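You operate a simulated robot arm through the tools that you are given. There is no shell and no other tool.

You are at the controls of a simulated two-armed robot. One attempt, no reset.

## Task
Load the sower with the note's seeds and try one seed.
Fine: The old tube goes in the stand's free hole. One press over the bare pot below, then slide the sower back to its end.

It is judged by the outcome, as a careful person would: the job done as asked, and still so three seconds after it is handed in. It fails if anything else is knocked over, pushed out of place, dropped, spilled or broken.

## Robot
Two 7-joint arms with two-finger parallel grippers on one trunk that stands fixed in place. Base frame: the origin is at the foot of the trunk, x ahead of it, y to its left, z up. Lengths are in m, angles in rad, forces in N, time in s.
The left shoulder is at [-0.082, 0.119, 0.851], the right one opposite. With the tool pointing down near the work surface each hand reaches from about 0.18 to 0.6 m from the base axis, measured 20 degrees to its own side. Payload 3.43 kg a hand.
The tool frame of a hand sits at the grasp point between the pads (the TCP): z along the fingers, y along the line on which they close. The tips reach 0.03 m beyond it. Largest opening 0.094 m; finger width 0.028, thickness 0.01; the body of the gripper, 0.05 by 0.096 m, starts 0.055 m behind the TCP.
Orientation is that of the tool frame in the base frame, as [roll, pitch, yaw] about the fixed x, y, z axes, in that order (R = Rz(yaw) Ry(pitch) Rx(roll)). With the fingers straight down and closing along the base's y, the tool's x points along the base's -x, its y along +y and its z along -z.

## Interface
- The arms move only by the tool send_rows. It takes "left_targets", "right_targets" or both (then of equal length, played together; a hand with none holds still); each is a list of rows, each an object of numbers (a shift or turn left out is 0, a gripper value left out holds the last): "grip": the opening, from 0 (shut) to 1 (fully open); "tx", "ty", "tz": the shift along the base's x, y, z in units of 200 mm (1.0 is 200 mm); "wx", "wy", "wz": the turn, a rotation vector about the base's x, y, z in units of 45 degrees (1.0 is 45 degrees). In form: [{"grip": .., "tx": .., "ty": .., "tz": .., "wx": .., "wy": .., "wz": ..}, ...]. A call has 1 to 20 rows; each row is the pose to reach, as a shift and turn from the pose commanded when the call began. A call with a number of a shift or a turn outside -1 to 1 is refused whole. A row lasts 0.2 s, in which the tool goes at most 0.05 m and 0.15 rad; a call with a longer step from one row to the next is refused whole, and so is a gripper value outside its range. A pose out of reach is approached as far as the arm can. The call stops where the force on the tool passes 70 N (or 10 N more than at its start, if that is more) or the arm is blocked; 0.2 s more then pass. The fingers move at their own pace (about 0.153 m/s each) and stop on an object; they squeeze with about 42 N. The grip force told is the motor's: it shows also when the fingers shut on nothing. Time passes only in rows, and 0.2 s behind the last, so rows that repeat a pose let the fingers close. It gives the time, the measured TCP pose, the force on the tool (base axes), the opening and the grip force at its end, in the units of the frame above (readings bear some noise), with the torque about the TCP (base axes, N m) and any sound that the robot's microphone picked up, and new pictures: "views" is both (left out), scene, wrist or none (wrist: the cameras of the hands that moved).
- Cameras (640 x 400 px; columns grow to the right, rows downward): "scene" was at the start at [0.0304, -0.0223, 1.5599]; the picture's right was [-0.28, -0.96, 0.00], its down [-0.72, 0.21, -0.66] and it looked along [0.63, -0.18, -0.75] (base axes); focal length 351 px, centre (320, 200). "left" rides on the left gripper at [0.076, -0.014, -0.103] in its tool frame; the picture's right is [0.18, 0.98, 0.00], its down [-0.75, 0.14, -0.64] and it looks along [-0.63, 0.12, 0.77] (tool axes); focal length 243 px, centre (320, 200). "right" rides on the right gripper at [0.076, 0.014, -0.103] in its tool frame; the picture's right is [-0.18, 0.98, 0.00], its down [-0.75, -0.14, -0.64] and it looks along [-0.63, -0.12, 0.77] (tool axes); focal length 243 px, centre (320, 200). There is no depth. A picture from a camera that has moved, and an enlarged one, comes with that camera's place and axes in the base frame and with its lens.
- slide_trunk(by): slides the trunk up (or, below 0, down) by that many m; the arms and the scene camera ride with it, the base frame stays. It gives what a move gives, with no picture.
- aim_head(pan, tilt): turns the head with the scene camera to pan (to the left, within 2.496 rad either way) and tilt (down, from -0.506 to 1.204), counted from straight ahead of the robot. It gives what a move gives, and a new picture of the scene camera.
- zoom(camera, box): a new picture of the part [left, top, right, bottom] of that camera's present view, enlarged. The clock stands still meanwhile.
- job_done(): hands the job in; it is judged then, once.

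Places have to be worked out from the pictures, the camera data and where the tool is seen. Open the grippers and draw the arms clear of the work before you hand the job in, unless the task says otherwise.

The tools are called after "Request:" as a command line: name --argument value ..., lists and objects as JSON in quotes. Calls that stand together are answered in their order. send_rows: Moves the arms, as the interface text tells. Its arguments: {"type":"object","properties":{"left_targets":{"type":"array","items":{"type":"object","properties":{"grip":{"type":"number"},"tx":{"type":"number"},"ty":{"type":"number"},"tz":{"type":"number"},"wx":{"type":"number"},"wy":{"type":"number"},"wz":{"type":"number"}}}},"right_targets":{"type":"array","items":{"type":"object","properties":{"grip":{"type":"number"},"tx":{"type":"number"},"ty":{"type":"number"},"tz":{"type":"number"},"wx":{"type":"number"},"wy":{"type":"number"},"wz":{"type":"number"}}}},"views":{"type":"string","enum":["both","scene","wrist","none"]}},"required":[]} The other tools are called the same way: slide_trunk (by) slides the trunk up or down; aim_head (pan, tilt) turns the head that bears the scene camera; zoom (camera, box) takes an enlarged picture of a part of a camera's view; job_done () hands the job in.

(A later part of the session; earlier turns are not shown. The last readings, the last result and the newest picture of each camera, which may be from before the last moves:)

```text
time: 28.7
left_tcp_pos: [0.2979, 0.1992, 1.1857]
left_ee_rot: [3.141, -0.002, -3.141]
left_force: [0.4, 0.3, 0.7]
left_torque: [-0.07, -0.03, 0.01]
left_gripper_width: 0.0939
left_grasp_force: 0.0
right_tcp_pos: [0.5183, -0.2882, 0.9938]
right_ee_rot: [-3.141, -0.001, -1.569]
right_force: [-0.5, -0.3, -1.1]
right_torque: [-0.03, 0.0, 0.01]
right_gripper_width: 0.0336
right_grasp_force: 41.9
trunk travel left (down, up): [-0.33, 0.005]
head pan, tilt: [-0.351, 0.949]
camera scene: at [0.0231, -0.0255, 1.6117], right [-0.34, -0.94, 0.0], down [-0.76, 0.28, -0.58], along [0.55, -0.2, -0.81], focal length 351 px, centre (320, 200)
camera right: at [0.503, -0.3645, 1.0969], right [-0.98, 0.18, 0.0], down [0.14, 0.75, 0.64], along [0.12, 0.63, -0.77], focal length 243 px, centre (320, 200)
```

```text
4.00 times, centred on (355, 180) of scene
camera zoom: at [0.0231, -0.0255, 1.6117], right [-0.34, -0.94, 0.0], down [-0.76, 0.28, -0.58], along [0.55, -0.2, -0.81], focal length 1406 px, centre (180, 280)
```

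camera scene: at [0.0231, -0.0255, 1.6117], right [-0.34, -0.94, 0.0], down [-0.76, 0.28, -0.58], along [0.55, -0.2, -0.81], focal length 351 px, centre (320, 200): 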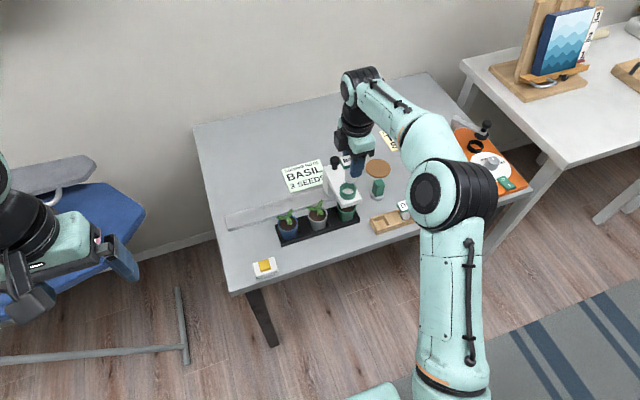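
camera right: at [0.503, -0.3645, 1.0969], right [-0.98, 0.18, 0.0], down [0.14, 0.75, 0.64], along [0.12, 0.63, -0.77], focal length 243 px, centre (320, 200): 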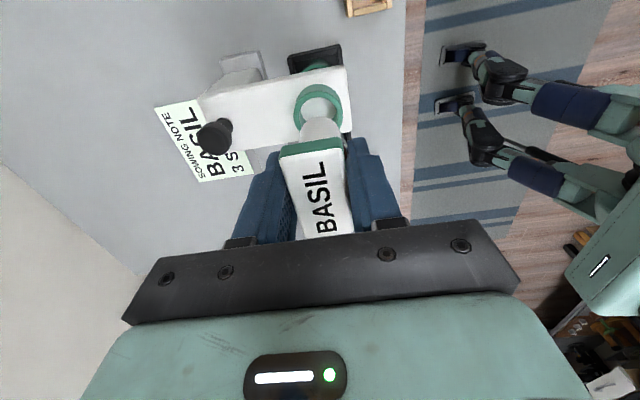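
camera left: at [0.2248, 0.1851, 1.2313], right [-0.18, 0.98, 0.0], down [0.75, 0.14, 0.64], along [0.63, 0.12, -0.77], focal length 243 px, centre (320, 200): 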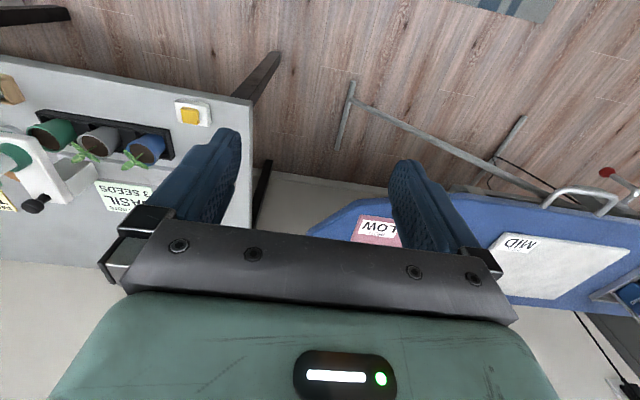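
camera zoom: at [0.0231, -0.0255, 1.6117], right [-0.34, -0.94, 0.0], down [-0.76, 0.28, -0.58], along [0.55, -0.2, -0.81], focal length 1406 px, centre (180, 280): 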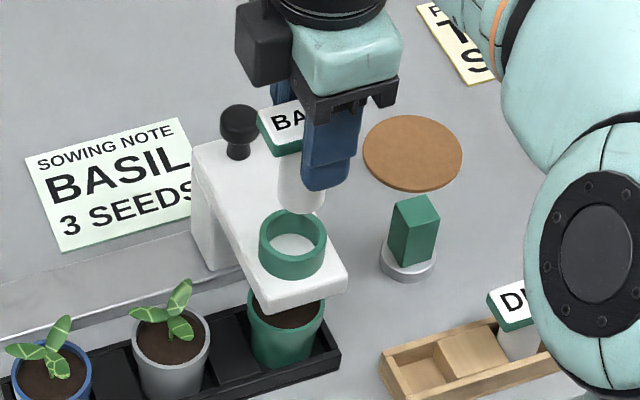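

The ring's bore is about 31.5 mm for a 29.4 mm tube, so it needs care. I lower to a few millimetres above the ring with a small shift (+1, +2 mm), then compare again.

Request:
send_rows --right_targets '[{"tx": 0.005, "ty": 0.01, "tz": -0.06}, {"tx": 0.005, "ty": 0.01, "tz": -0.13}, {"tx": 0.005, "ty": 0.01, "tz": -0.19}, {"tx": 0.005, "ty": 0.01, "tz": -0.21}, {"tx": 0.005, "ty": 0.01, "tz": -0.21}]'

Request:
zoom --camera "right" --box '[260, 60, 380, 160]'

Request:
zoom --camera "scene" --box '[320, 150, 380, 220]'

```text
time: 29.9
left_tcp_pos: [0.2972, 0.1991, 1.1866]
left_ee_rot: [-3.141, -0.001, -3.141]
left_force: [0.9, 0.6, 0.2]
left_torque: [-0.02, 0.02, 0.02]
left_gripper_width: 0.0937
left_grasp_force: 0.1
right_tcp_pos: [0.5175, -0.2854, 0.9522]
right_ee_rot: [-3.14, 0.001, -1.572]
right_force: [-0.4, -1.0, -0.7]
right_torque: [0.03, -0.01, -0.01]
right_gripper_width: 0.0337
right_grasp_force: 41.9
trunk travel left (down, up): [-0.33, 0.005]
head pan, tilt: [-0.351, 0.949]
camera scene: at [0.0232, -0.0255, 1.6117], right [-0.34, -0.94, 0.0], down [-0.76, 0.28, -0.58], along [0.55, -0.2, -0.81], focal length 351 px, centre (320, 200)
camera right: at [0.5031, -0.3619, 1.0547], right [-0.98, 0.19, 0.0], down [0.14, 0.75, 0.64], along [0.12, 0.63, -0.77], focal length 243 px, centre (320, 200)
```

scene: 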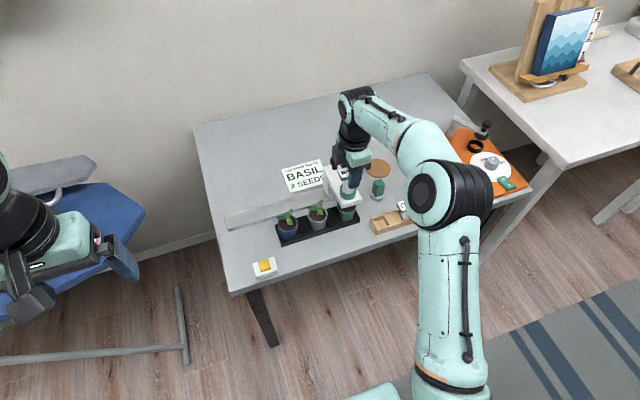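
right: 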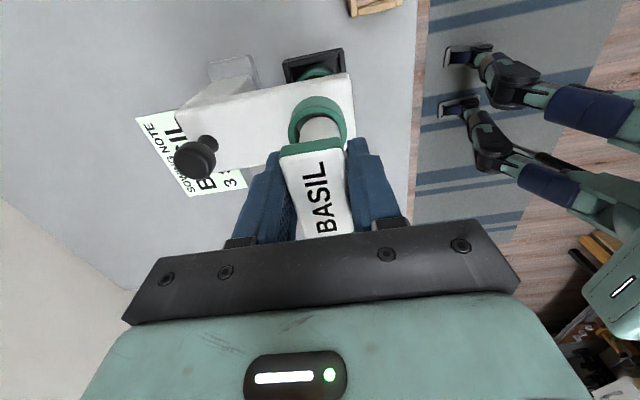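

```text
4.00 times, centred on (320, 110) of right
camera zoom: at [0.5031, -0.3619, 1.0547], right [-0.98, 0.19, 0.0], down [0.14, 0.75, 0.64], along [0.12, 0.63, -0.77], focal length 970 px, centre (320, 560)
```

zoom: 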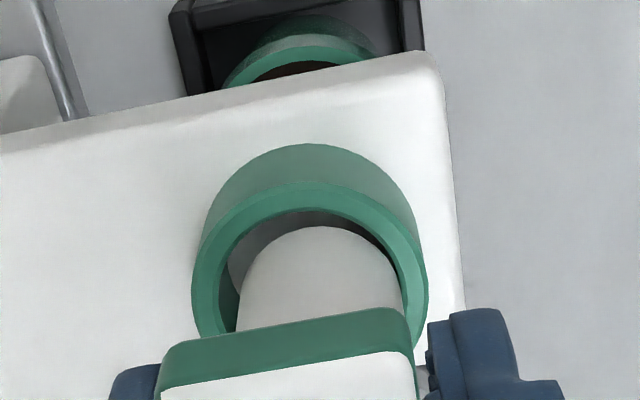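

```text
5.71 times, centred on (350, 185) of scene
camera zoom: at [0.0232, -0.0255, 1.6117], right [-0.34, -0.94, 0.0], down [-0.76, 0.28, -0.58], along [0.55, -0.2, -0.81], focal length 2008 px, centre (149, 286)
```

zoom: 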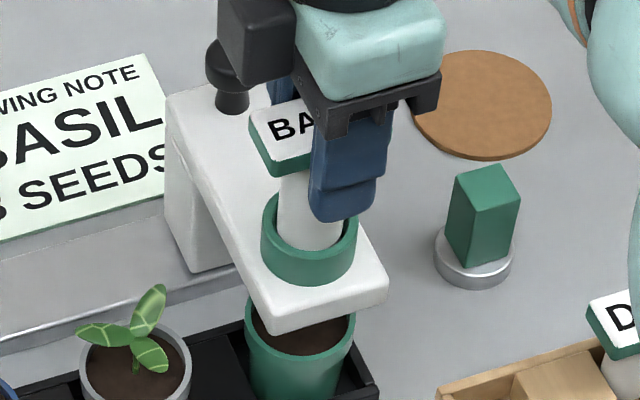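

Tube end and ring rim are now at nearly the same height. I'll zoom in tighter on both before going further.

Request:
zoom --camera "scene" --box '[335, 170, 365, 202]'

Request:
zoom --camera "right" --box '[285, 80, 355, 150]'

```text
12.50 times, centred on (350, 186) of scene
camera zoom: at [0.0232, -0.0255, 1.6117], right [-0.34, -0.94, 0.0], down [-0.76, 0.28, -0.58], along [0.55, -0.2, -0.81], focal length 4393 px, centre (-55, 375)
```

zoom: 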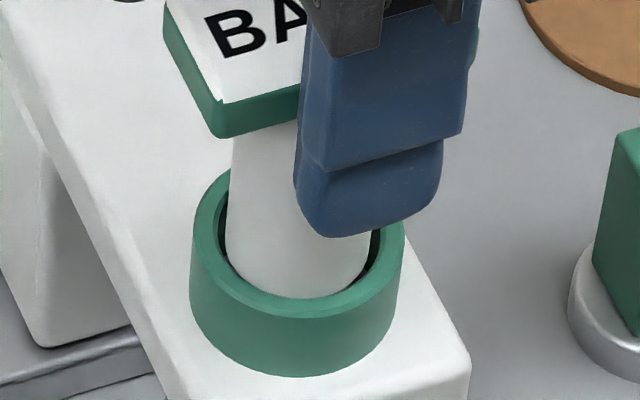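

```text
5.71 times, centred on (320, 115) of right
camera zoom: at [0.5031, -0.3619, 1.0547], right [-0.98, 0.19, 0.0], down [0.14, 0.75, 0.64], along [0.12, 0.63, -0.77], focal length 1386 px, centre (320, 686)
```

zoom: 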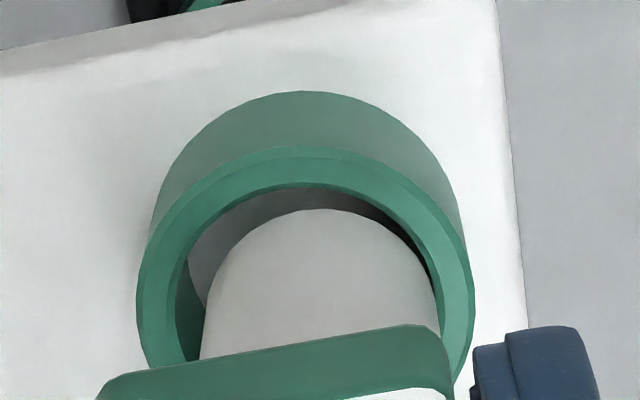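

Both views agree the ring lies about 1.5 mm farther in x and 1 mm toward -y of the tube. I apply that and lower 3 mm gently, watching force.

Request:
send_rows --right_targets '[{"tx": 0.0075, "ty": -0.005}, {"tx": 0.0075, "ty": -0.005, "tz": -0.007}, {"tx": 0.0075, "ty": -0.005, "tz": -0.015}, {"tx": 0.0075, "ty": -0.005, "tz": -0.015}]'

Request:
zoom --camera "scene" --box '[335, 170, 365, 202]'

Request:
zoom --camera "right" --box '[285, 80, 355, 150]'

```text
time: 30.9
left_tcp_pos: [0.2989, 0.199, 1.1855]
left_ee_rot: [3.141, 0.001, 3.141]
left_force: [-0.1, -0.1, 0.3]
left_torque: [0.02, 0.04, 0.0]
left_gripper_width: 0.0938
left_grasp_force: 0.1
right_tcp_pos: [0.5202, -0.2871, 0.9494]
right_ee_rot: [-3.141, -0.001, -1.572]
right_force: [-0.1, -0.5, -1.6]
right_torque: [-0.01, 0.02, 0.02]
right_gripper_width: 0.034
right_grasp_force: 42.2
trunk travel left (down, up): [-0.33, 0.005]
head pan, tilt: [-0.351, 0.949]
camera scene: at [0.0232, -0.0255, 1.6117], right [-0.34, -0.94, 0.0], down [-0.76, 0.28, -0.58], along [0.55, -0.2, -0.81], focal length 351 px, centre (320, 200)
camera right: at [0.5057, -0.3634, 1.0522], right [-0.98, 0.18, 0.0], down [0.14, 0.75, 0.64], along [0.12, 0.63, -0.77], focal length 243 px, centre (320, 200)
```

scene: 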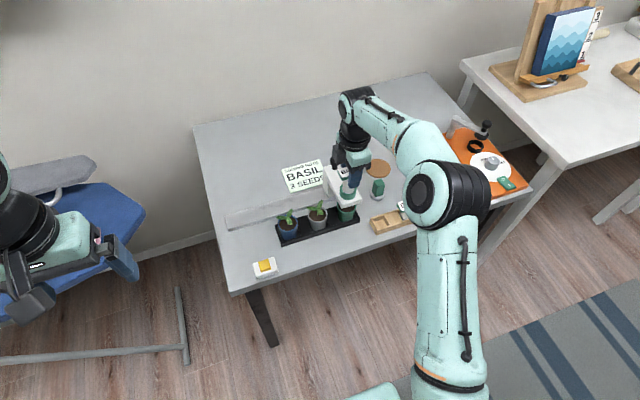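
right: 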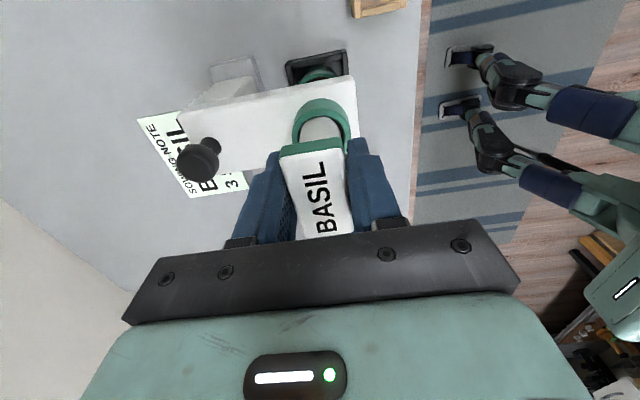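

```text
12.50 times, centred on (350, 186) of scene
camera zoom: at [0.0232, -0.0255, 1.6117], right [-0.34, -0.94, 0.0], down [-0.76, 0.28, -0.58], along [0.55, -0.2, -0.81], focal length 4393 px, centre (-55, 375)
```

zoom: 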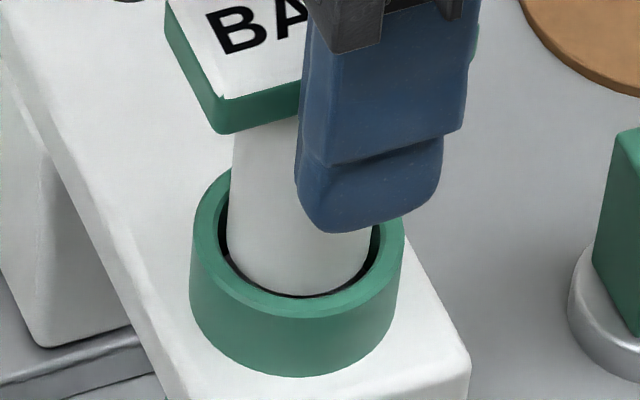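

```text
5.71 times, centred on (320, 115) of right
camera zoom: at [0.5057, -0.3634, 1.0522], right [-0.98, 0.18, 0.0], down [0.14, 0.75, 0.64], along [0.12, 0.63, -0.77], focal length 1386 px, centre (320, 686)
```

zoom: 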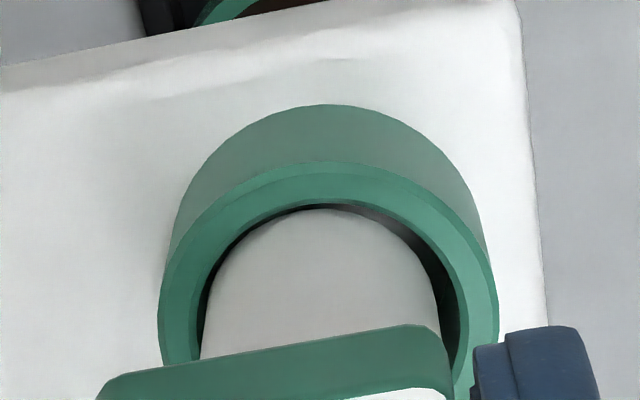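

The tube end now sits inside the ring's edge in both views, about 0.5 mm too far forward. I nudge back 0.5 mm and lower 4 mm in small steps, watching the force.

Request:
send_rows --right_targets '[{"tx": -0.003, "ty": 0.001}, {"tx": -0.003, "ty": 0.001, "tz": -0.007}, {"tx": -0.003, "ty": 0.001, "tz": -0.014}, {"tx": -0.003, "ty": 0.001, "tz": -0.02}, {"tx": -0.003, "ty": 0.001, "tz": -0.02}]'

Request:
zoom --camera "scene" --box '[335, 170, 365, 202]'

Request:
zoom --camera "right" --box '[285, 80, 355, 150]'

```text
time: 32.1
left_tcp_pos: [0.2978, 0.1983, 1.1853]
left_ee_rot: [3.141, 0.0, 3.142]
left_force: [0.3, -0.4, 0.6]
left_torque: [0.01, 0.02, 0.03]
left_gripper_width: 0.0939
left_grasp_force: 0.0
right_tcp_pos: [0.5193, -0.2872, 0.9448]
right_ee_rot: [3.141, 0.002, -1.571]
right_force: [0.7, -0.5, -0.8]
right_torque: [0.01, -0.03, 0.01]
right_gripper_width: 0.0336
right_grasp_force: 42.3
trunk travel left (down, up): [-0.33, 0.005]
head pan, tilt: [-0.351, 0.949]
camera scene: at [0.0232, -0.0255, 1.6117], right [-0.34, -0.94, 0.0], down [-0.76, 0.28, -0.58], along [0.55, -0.2, -0.81], focal length 351 px, centre (320, 200)
camera right: at [0.5046, -0.3635, 1.0479], right [-0.98, 0.18, 0.0], down [0.14, 0.75, 0.64], along [0.12, 0.63, -0.77], focal length 243 px, centre (320, 200)
```

scene: 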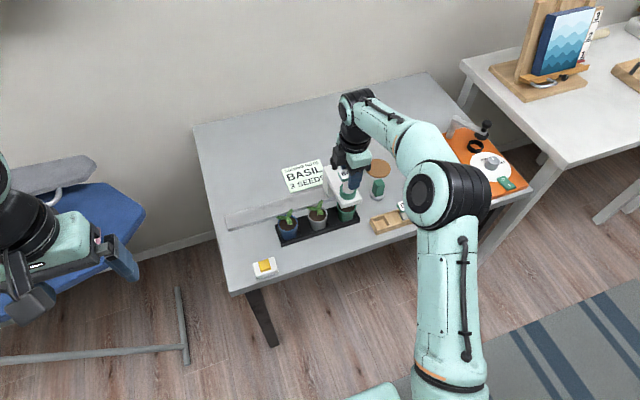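
right: 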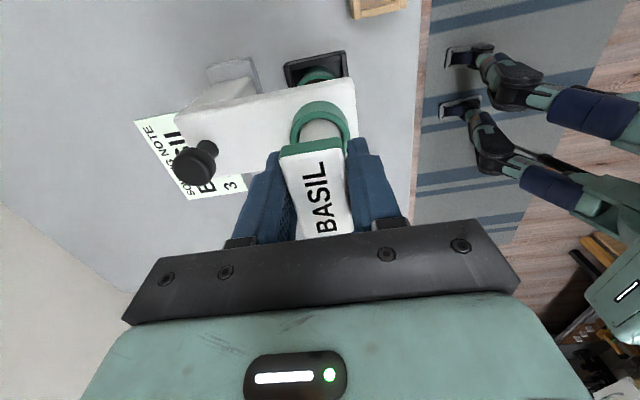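

```text
12.50 times, centred on (350, 186) of scene
camera zoom: at [0.0232, -0.0255, 1.6117], right [-0.34, -0.94, 0.0], down [-0.76, 0.28, -0.58], along [0.55, -0.2, -0.81], focal length 4393 px, centre (-55, 375)
```

zoom: 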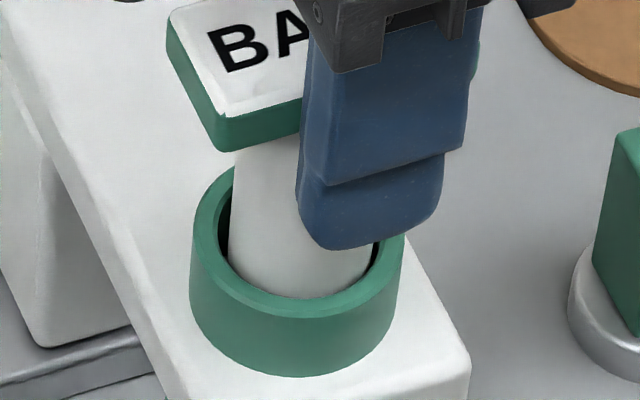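

```text
5.71 times, centred on (320, 115) of right
camera zoom: at [0.5046, -0.3635, 1.0479], right [-0.98, 0.18, 0.0], down [0.14, 0.75, 0.64], along [0.12, 0.63, -0.77], focal length 1386 px, centre (320, 686)
```

zoom: 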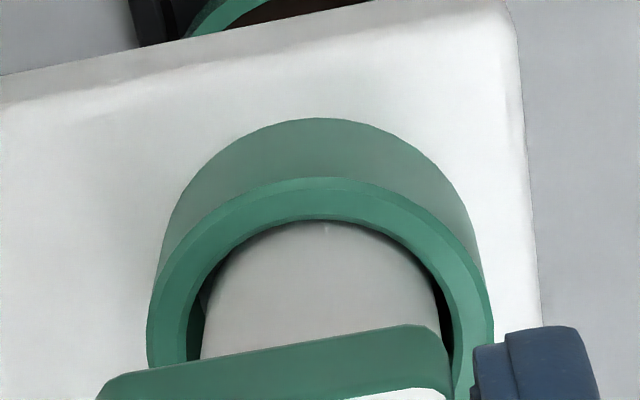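

The tube end is inside the ring with no force. I continue down in small steps toward the seat at z≈0.930.

Request:
send_rows --right_targets '[{"tz": -0.01}, {"tz": -0.02}, {"tz": -0.03}, {"tz": -0.04}, {"tz": -0.05}, {"tz": -0.05}]'

Request:
zoom --camera "scene" --box '[325, 160, 375, 210]'

Request:
zoom --camera "right" --box '[285, 80, 355, 150]'

```text
time: 33.5
left_tcp_pos: [0.2982, 0.1994, 1.1855]
left_ee_rot: [-3.141, 0.0, 3.142]
left_force: [0.5, -0.8, -0.5]
left_torque: [-0.01, -0.02, 0.01]
left_gripper_width: 0.0942
left_grasp_force: 0.1
right_tcp_pos: [0.5195, -0.2893, 0.9356]
right_ee_rot: [3.142, -0.001, -1.572]
right_force: [0.4, -0.1, -0.2]
right_torque: [0.03, -0.03, -0.01]
right_gripper_width: 0.0339
right_grasp_force: 41.9
trunk travel left (down, up): [-0.33, 0.005]
head pan, tilt: [-0.351, 0.949]
camera scene: at [0.0232, -0.0255, 1.6117], right [-0.34, -0.94, 0.0], down [-0.76, 0.28, -0.58], along [0.55, -0.2, -0.81], focal length 351 px, centre (320, 200)
camera right: at [0.5042, -0.3651, 1.0385], right [-0.98, 0.18, 0.0], down [0.14, 0.75, 0.64], along [0.12, 0.63, -0.77], focal length 243 px, centre (320, 200)
```

scene: 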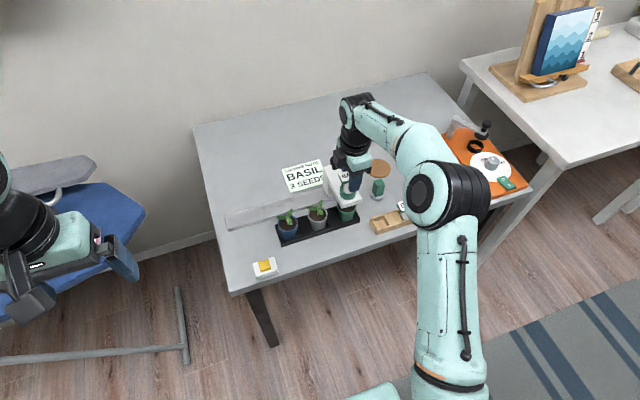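
right: 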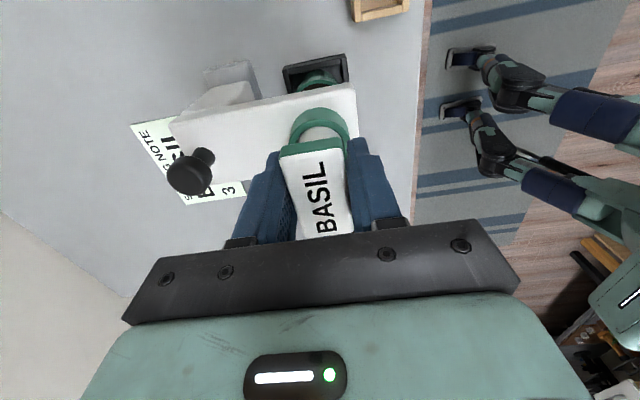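

```text
8.00 times, centred on (350, 185) of scene
camera zoom: at [0.0232, -0.0255, 1.6117], right [-0.34, -0.94, 0.0], down [-0.76, 0.28, -0.58], along [0.55, -0.2, -0.81], focal length 2812 px, centre (80, 320)
```

zoom: 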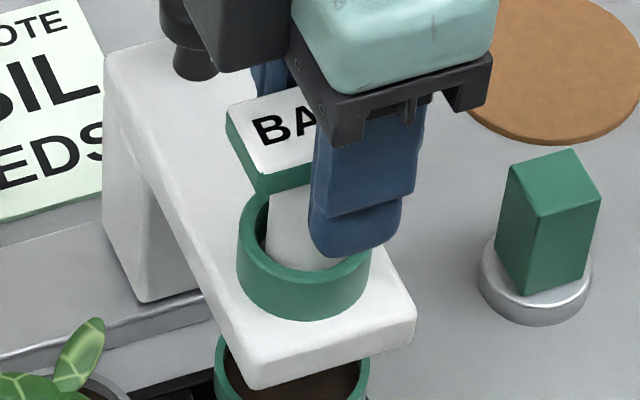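

```text
5.71 times, centred on (320, 115) of right
camera zoom: at [0.5042, -0.3651, 1.0385], right [-0.98, 0.18, 0.0], down [0.14, 0.75, 0.64], along [0.12, 0.63, -0.77], focal length 1386 px, centre (320, 686)
```

zoom: 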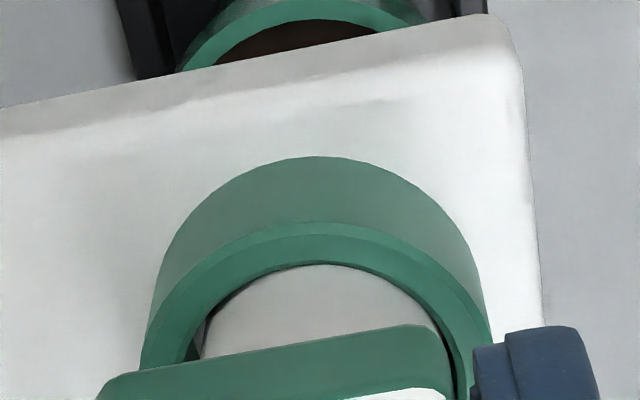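

Still free at z=0.9356. Lowering 1 mm at a time toward the seat.

Request:
send_rows --right_targets '[{"tz": -0.006}, {"tz": -0.012}, {"tz": -0.018}, {"tz": -0.024}]' --views "none"

```text
time: 34.5
left_tcp_pos: [0.2973, 0.1996, 1.1859]
left_ee_rot: [-3.141, 0.001, 3.141]
left_force: [0.7, -0.3, 0.1]
left_torque: [0.04, 0.0, 0.0]
left_gripper_width: 0.0938
left_grasp_force: 0.1
right_tcp_pos: [0.5198, -0.2882, 0.9319]
right_ee_rot: [3.141, -0.002, -1.572]
right_force: [0.1, 0.1, 1.1]
right_torque: [-0.04, 0.05, 0.0]
right_gripper_width: 0.0338
right_grasp_force: 41.8
trunk travel left (down, up): [-0.33, 0.005]
head pan, tilt: [-0.351, 0.949]
```

Force just starting to change at z=0.932; a few more half-to-one-millimetre steps.

Request:
send_rows --right_targets '[{"tz": -0.005}, {"tz": -0.01}, {"tz": -0.014}, {"tz": -0.014}]' --views "none"

```text
time: 35.5
left_tcp_pos: [0.2962, 0.1989, 1.1863]
left_ee_rot: [-3.141, 0.002, 3.141]
left_force: [0.2, -0.6, 0.3]
left_torque: [0.01, 0.02, 0.02]
left_gripper_width: 0.0941
left_grasp_force: 0.0
right_tcp_pos: [0.5185, -0.2861, 0.9302]
right_ee_rot: [-3.134, 0.001, -1.571]
right_force: [0.3, -1.6, 25.1]
right_torque: [-0.02, 0.14, -0.02]
right_gripper_width: 0.0335
right_grasp_force: 42.0
trunk travel left (down, up): [-0.33, 0.005]
head pan, tilt: [-0.351, 0.949]
```

Seated: 25 N at z≈0.930, just where DILL sat. I relax 2 mm, let go and lift clear.

Request:
send_rows --right_targets '[{"tz": 0.01}, {"tz": 0.01, "grip": 0.6}, {"tz": 0.01, "grip": 0.6}, {"tz": 0.08}, {"tz": 0.2}, {"tz": 0.35}, {"tz": 0.4}]'

Request:
zoom --camera "scene" --box '[315, 140, 395, 230]'

Request:
zoom --camera "right" --box '[180, 20, 400, 200]'

```text
time: 37.1
left_tcp_pos: [0.2977, 0.199, 1.1861]
left_ee_rot: [-3.141, 0.0, -3.142]
left_force: [0.4, -0.8, 0.0]
left_torque: [-0.01, 0.01, 0.02]
left_gripper_width: 0.0942
left_grasp_force: 0.0
right_tcp_pos: [0.5181, -0.2878, 1.0075]
right_ee_rot: [-3.14, -0.001, -1.573]
right_force: [0.3, -0.2, 0.0]
right_torque: [-0.02, 0.02, -0.01]
right_gripper_width: 0.0565
right_grasp_force: 0.2
trunk travel left (down, up): [-0.33, 0.005]
head pan, tilt: [-0.351, 0.949]
camera scene: at [0.0232, -0.0255, 1.6117], right [-0.34, -0.94, 0.0], down [-0.76, 0.28, -0.58], along [0.55, -0.2, -0.81], focal length 351 px, centre (320, 200)
camera right: at [0.5036, -0.3641, 1.1098], right [-0.98, 0.18, 0.0], down [0.14, 0.75, 0.64], along [0.12, 0.63, -0.77], focal length 243 px, centre (320, 200)
```

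scene: 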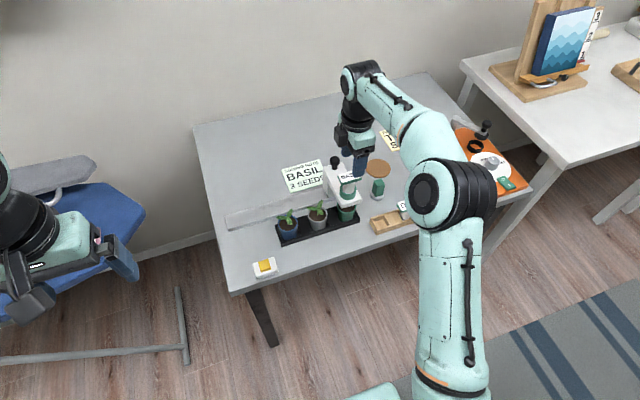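
right: 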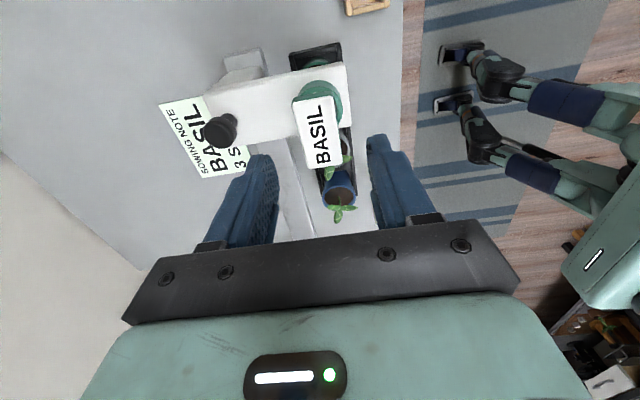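

```text
4.44 times, centred on (355, 185) of scene
camera zoom: at [0.0232, -0.0255, 1.6117], right [-0.34, -0.94, 0.0], down [-0.76, 0.28, -0.58], along [0.55, -0.2, -0.81], focal length 1562 px, centre (164, 267)
```

zoom: 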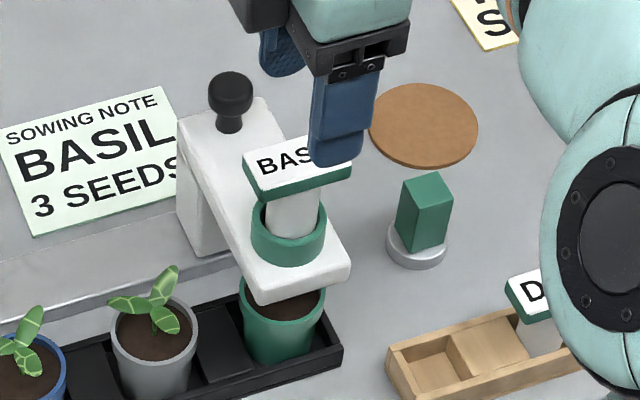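

```text
2.22 times, centred on (290, 110) of right
camera zoom: at [0.5036, -0.3641, 1.1098], right [-0.98, 0.18, 0.0], down [0.14, 0.75, 0.64], along [0.12, 0.63, -0.77], focal length 539 px, centre (387, 400)
```

zoom: 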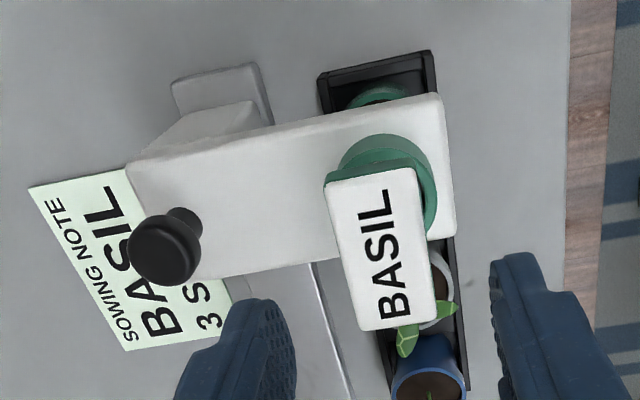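

BASIL is loaded in the sower. Next is the knob: its top is about (0.612, -0.286, 0.90), a bit past straight-down reach. I close the fingers, lean the tool 18° forward and bring the fingertips over the knob with about 4 cm clearance.

Request:
send_rows --right_targets '[{"grip": 0.0, "tz": 0.02}, {"tx": 0.1, "tz": 0.02, "wy": -0.13}, {"tx": 0.22, "tz": 0.02, "wy": -0.26}, {"tx": 0.35, "tz": 0.02, "wy": -0.4}, {"tx": 0.47, "ty": 0.005, "tz": 0.0, "wy": -0.4}, {"tx": 0.47, "ty": 0.005, "tz": -0.15, "wy": -0.4}, {"tx": 0.47, "ty": 0.005, "tz": -0.15, "wy": -0.4}]'

Request:
zoom --camera "scene" --box '[300, 120, 400, 230]'

Request:
zoom --camera "right" --box '[200, 40, 440, 220]'

```text
time: 38.7
left_tcp_pos: [0.2981, 0.199, 1.1851]
left_ee_rot: [3.141, 0.001, 3.141]
left_force: [0.1, 0.4, 0.7]
left_torque: [-0.02, -0.07, 0.02]
left_gripper_width: 0.094
left_grasp_force: 0.2
right_tcp_pos: [0.6141, -0.2847, 0.9755]
right_ee_rot: [-2.827, -0.001, -1.57]
right_force: [1.1, 0.4, -0.1]
right_torque: [-0.01, 0.02, 0.0]
right_gripper_width: 0.0001
right_grasp_force: 32.6
trunk travel left (down, up): [-0.33, 0.005]
head pan, tilt: [-0.351, 0.949]
camera scene: at [0.0234, -0.0252, 1.6117], right [-0.34, -0.94, 0.0], down [-0.76, 0.28, -0.58], along [0.55, -0.2, -0.81], focal length 351 px, centre (320, 200)
camera right: at [0.5672, -0.3612, 1.0697], right [-0.93, 0.18, -0.3], down [-0.06, 0.75, 0.65], along [0.35, 0.63, -0.69], focal length 243 px, centre (320, 200)
```

scene: 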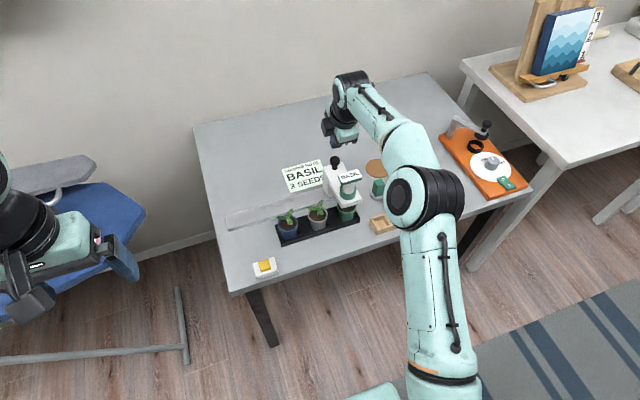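
right: 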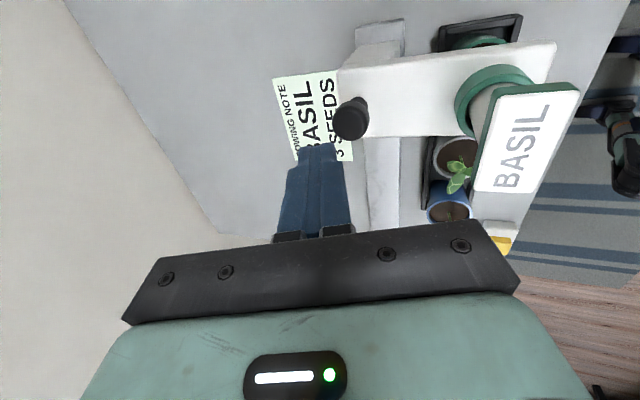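

```text
3.64 times, centred on (350, 175) of scene
camera zoom: at [0.0234, -0.0252, 1.6117], right [-0.34, -0.94, 0.0], down [-0.76, 0.28, -0.58], along [0.55, -0.2, -0.81], focal length 1278 px, centre (211, 291)
```

zoom: 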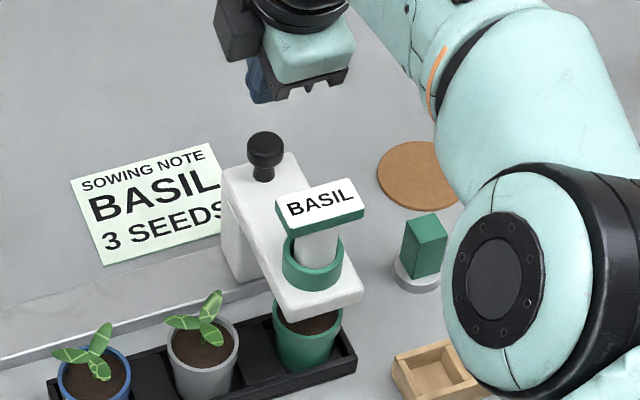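

```text
2.22 times, centred on (320, 130) of right
camera zoom: at [0.5672, -0.3612, 1.0697], right [-0.93, 0.18, -0.3], down [-0.06, 0.75, 0.65], along [0.35, 0.63, -0.69], focal length 539 px, centre (320, 356)
```

zoom: 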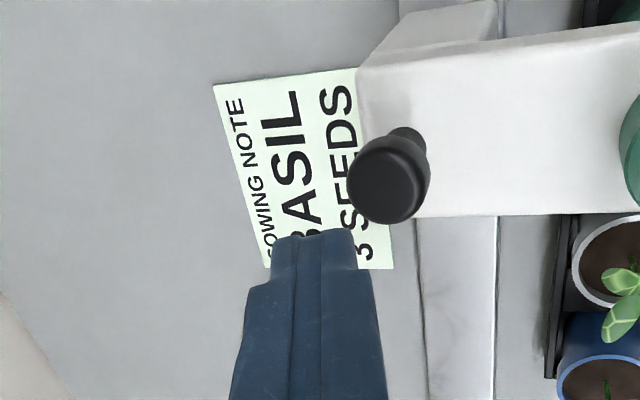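

The fingertips are right above the knob (knob centre about (0.613, -0.286)). I come down to just above contact and check.

Request:
send_rows --right_targets '[{"ty": -0.005, "tz": -0.08}, {"ty": -0.005, "tz": -0.16}, {"ty": -0.005, "tz": -0.19}, {"ty": -0.005, "tz": -0.19}]'

Request:
zoom --camera "scene" --box '[310, 130, 380, 200]'

Request:
zoom --camera "right" --box '[240, 80, 440, 220]'

```text
time: 39.7
left_tcp_pos: [0.2978, 0.1982, 1.1854]
left_ee_rot: [3.141, 0.0, 3.141]
left_force: [0.3, -0.5, 0.1]
left_torque: [0.04, 0.03, 0.0]
left_gripper_width: 0.0939
left_grasp_force: 0.1
right_tcp_pos: [0.6124, -0.287, 0.9383]
right_ee_rot: [-2.828, 0.0, -1.569]
right_force: [0.3, -0.6, -0.1]
right_torque: [0.05, 0.02, -0.01]
right_gripper_width: 0.0001
right_grasp_force: 32.5
trunk travel left (down, up): [-0.33, 0.005]
head pan, tilt: [-0.351, 0.949]
camera scene: at [0.0232, -0.0255, 1.6117], right [-0.34, -0.94, 0.0], down [-0.76, 0.28, -0.58], along [0.55, -0.2, -0.81], focal length 351 px, centre (320, 200)
camera right: at [0.5668, -0.3631, 1.0328], right [-0.93, 0.18, -0.3], down [-0.06, 0.75, 0.65], along [0.35, 0.63, -0.69], focal length 243 px, centre (320, 200)
```

scene: 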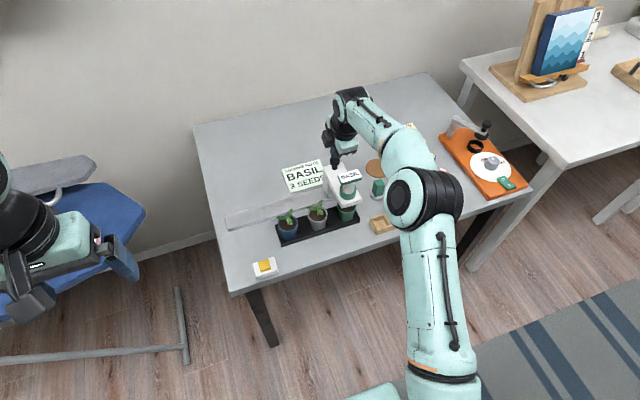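
right: 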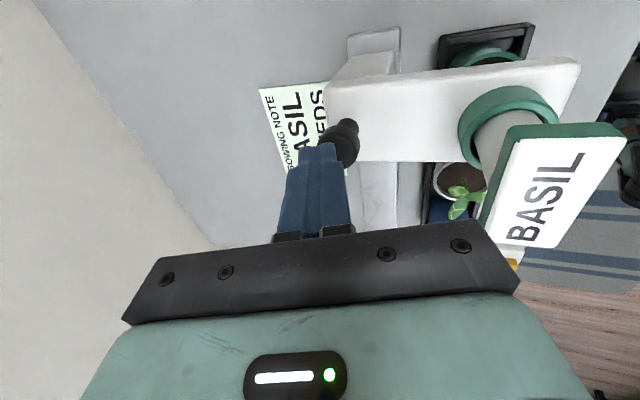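

```text
5.71 times, centred on (345, 165) of scene
camera zoom: at [0.0232, -0.0255, 1.6117], right [-0.34, -0.94, 0.0], down [-0.76, 0.28, -0.58], along [0.55, -0.2, -0.81], focal length 2008 px, centre (177, 400)
```

zoom: 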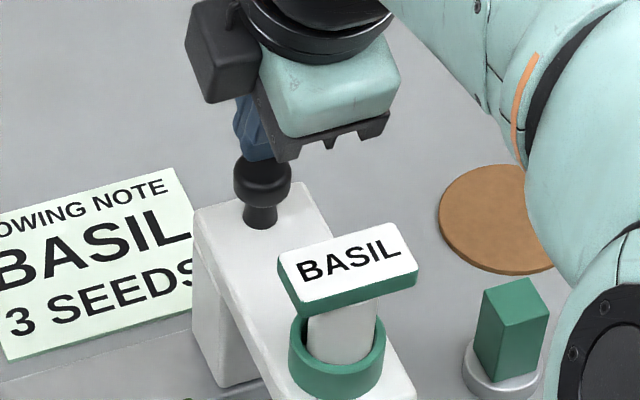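

```text
2.86 times, centred on (340, 150) of right
camera zoom: at [0.5668, -0.3631, 1.0328], right [-0.93, 0.18, -0.3], down [-0.06, 0.75, 0.65], along [0.35, 0.63, -0.69], focal length 693 px, centre (263, 343)
```

zoom: 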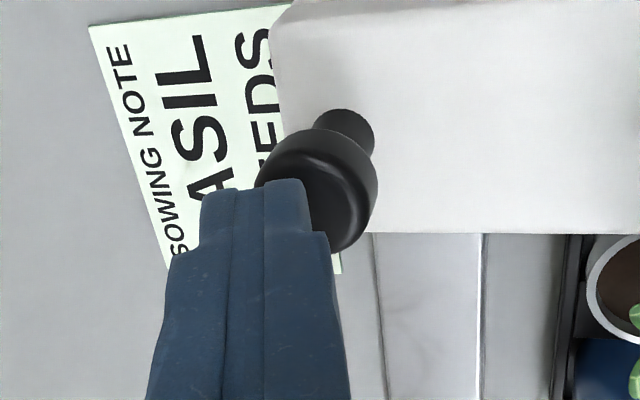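

The tips are slightly beyond the knob's centre, so I shift 4 mm back and press down in 1–2 mm steps, one steady press, reading force and sound.

Request:
send_rows --right_targets '[{"tx": -0.02}, {"tx": -0.02, "tz": -0.015}, {"tx": -0.02, "tz": -0.03}, {"tx": -0.02, "tz": -0.04}, {"tx": -0.02, "tz": -0.05}]'

Request:
zoom --camera "scene" --box '[310, 130, 380, 230]'

Request:
zoom --camera "right" --box '[240, 80, 440, 220]'

```text
time: 40.9
left_tcp_pos: [0.2967, 0.1992, 1.1865]
left_ee_rot: [3.14, 0.002, -3.141]
left_force: [0.6, -0.4, 0.0]
left_torque: [-0.03, 0.01, 0.02]
left_gripper_width: 0.0938
left_grasp_force: 0.2
right_tcp_pos: [0.6088, -0.2889, 0.9322]
right_ee_rot: [-2.826, 0.001, -1.573]
right_force: [-3.8, -1.1, 6.2]
right_torque: [0.02, 0.08, 0.01]
right_gripper_width: 0.0
right_grasp_force: 33.2
trunk travel left (down, up): [-0.33, 0.005]
head pan, tilt: [-0.351, 0.949]
camera scene: at [0.0217, -0.0253, 1.6118], right [-0.34, -0.94, 0.0], down [-0.76, 0.28, -0.58], along [0.55, -0.2, -0.81], focal length 351 px, centre (320, 200)
camera right: at [0.5627, -0.3637, 1.0259], right [-0.93, 0.19, -0.31], down [-0.06, 0.75, 0.65], along [0.35, 0.63, -0.69], focal length 243 px, centre (320, 200)
```

scene: 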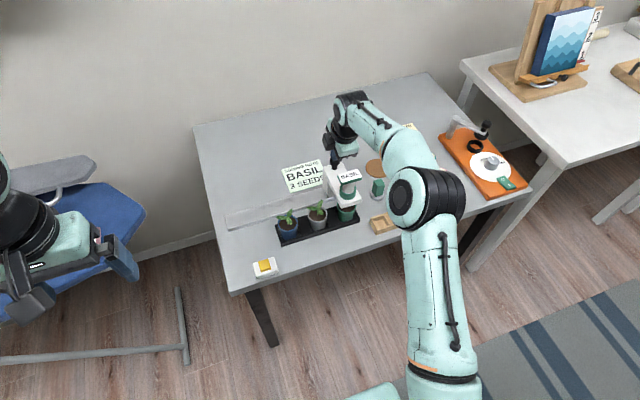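
right: 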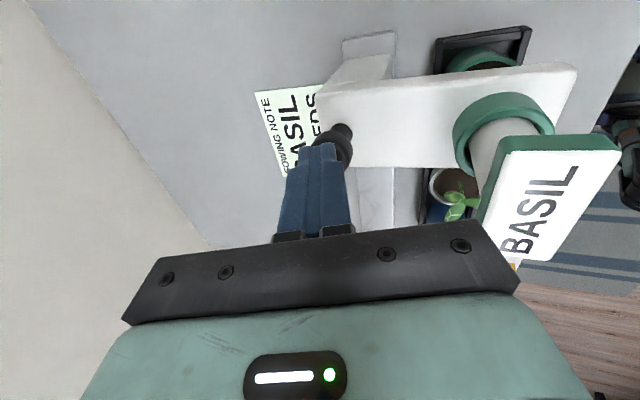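

```text
4.00 times, centred on (345, 180) of scene
camera zoom: at [0.0217, -0.0253, 1.6118], right [-0.34, -0.94, 0.0], down [-0.76, 0.28, -0.58], along [0.55, -0.2, -0.81], focal length 1406 px, centre (220, 280)
```

zoom: 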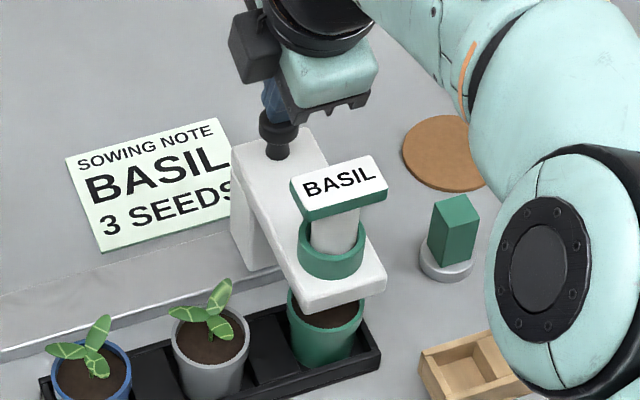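

```text
2.86 times, centred on (340, 150) of right
camera zoom: at [0.5627, -0.3637, 1.0259], right [-0.93, 0.19, -0.31], down [-0.06, 0.75, 0.65], along [0.35, 0.63, -0.69], focal length 693 px, centre (263, 343)
```

zoom: 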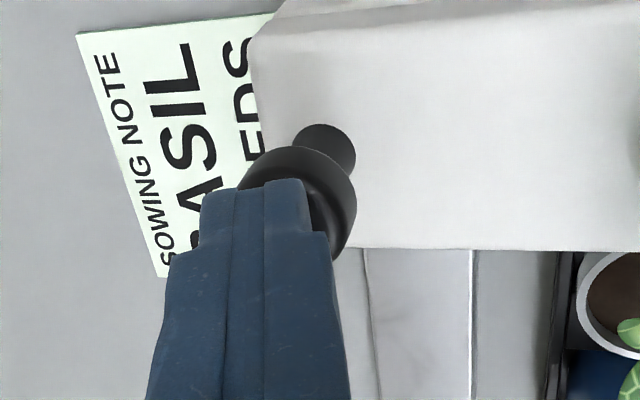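

Contact with the knob at about z=0.932 (6 N). I keep pressing down steadily; the call halts by itself if it bottoms out.

Request:
send_rows --right_targets '[{"tz": -0.01}, {"tz": -0.02}, {"tz": -0.03}, {"tz": -0.04}, {"tz": -0.05}]'

Request:
zoom --camera "scene" --box '[310, 130, 380, 230]'

Request:
zoom --camera "right" --box '[240, 80, 440, 220]'

```text
time: 42.1
left_tcp_pos: [0.2909, 0.2003, 1.1874]
left_ee_rot: [-3.14, 0.007, 3.14]
left_force: [-0.5, 0.8, 0.3]
left_torque: [0.01, 0.0, -0.03]
left_gripper_width: 0.094
left_grasp_force: 0.1
right_tcp_pos: [0.6092, -0.2878, 0.9323]
right_ee_rot: [-2.807, -0.002, -1.574]
right_force: [-15.3, 0.8, 50.3]
right_torque: [0.14, 0.4, 0.06]
right_gripper_width: 0.0
right_grasp_force: 33.1
trunk travel left (down, up): [-0.33, 0.005]
head pan, tilt: [-0.351, 0.949]
camera scene: at [0.0154, -0.0229, 1.612], right [-0.34, -0.94, 0.0], down [-0.76, 0.28, -0.59], along [0.55, -0.2, -0.81], focal length 351 px, centre (320, 200)
camera right: at [0.5607, -0.3635, 1.0248], right [-0.93, 0.19, -0.32], down [-0.08, 0.75, 0.65], along [0.37, 0.63, -0.69], focal length 243 px, centre (320, 200)
```

scene: 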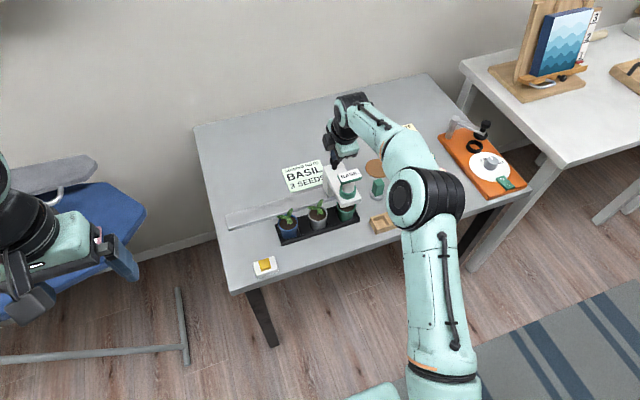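
right: 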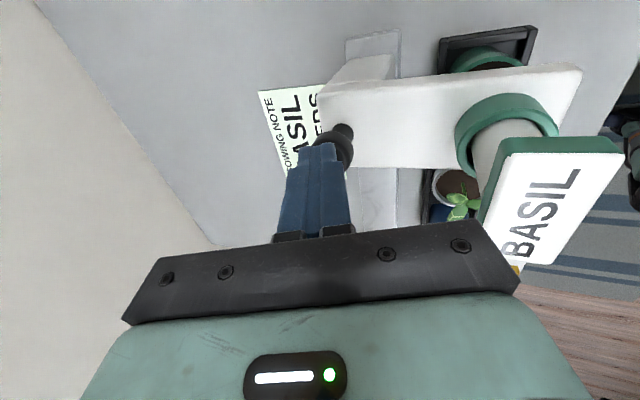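

```text
4.00 times, centred on (345, 180) of scene
camera zoom: at [0.0154, -0.0229, 1.612], right [-0.34, -0.94, 0.0], down [-0.76, 0.28, -0.59], along [0.55, -0.2, -0.81], focal length 1406 px, centre (220, 280)
```

zoom: 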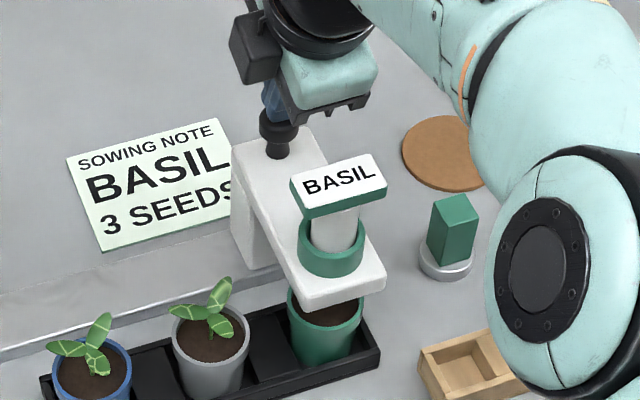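

```text
2.86 times, centred on (340, 150) of right
camera zoom: at [0.5607, -0.3635, 1.0248], right [-0.93, 0.19, -0.32], down [-0.08, 0.75, 0.65], along [0.37, 0.63, -0.69], focal length 693 px, centre (263, 343)
```

zoom: 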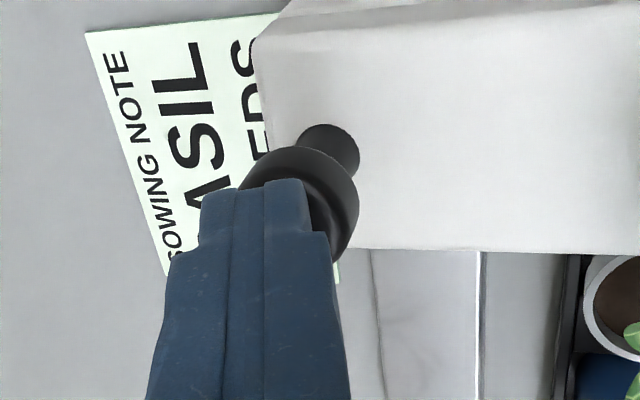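

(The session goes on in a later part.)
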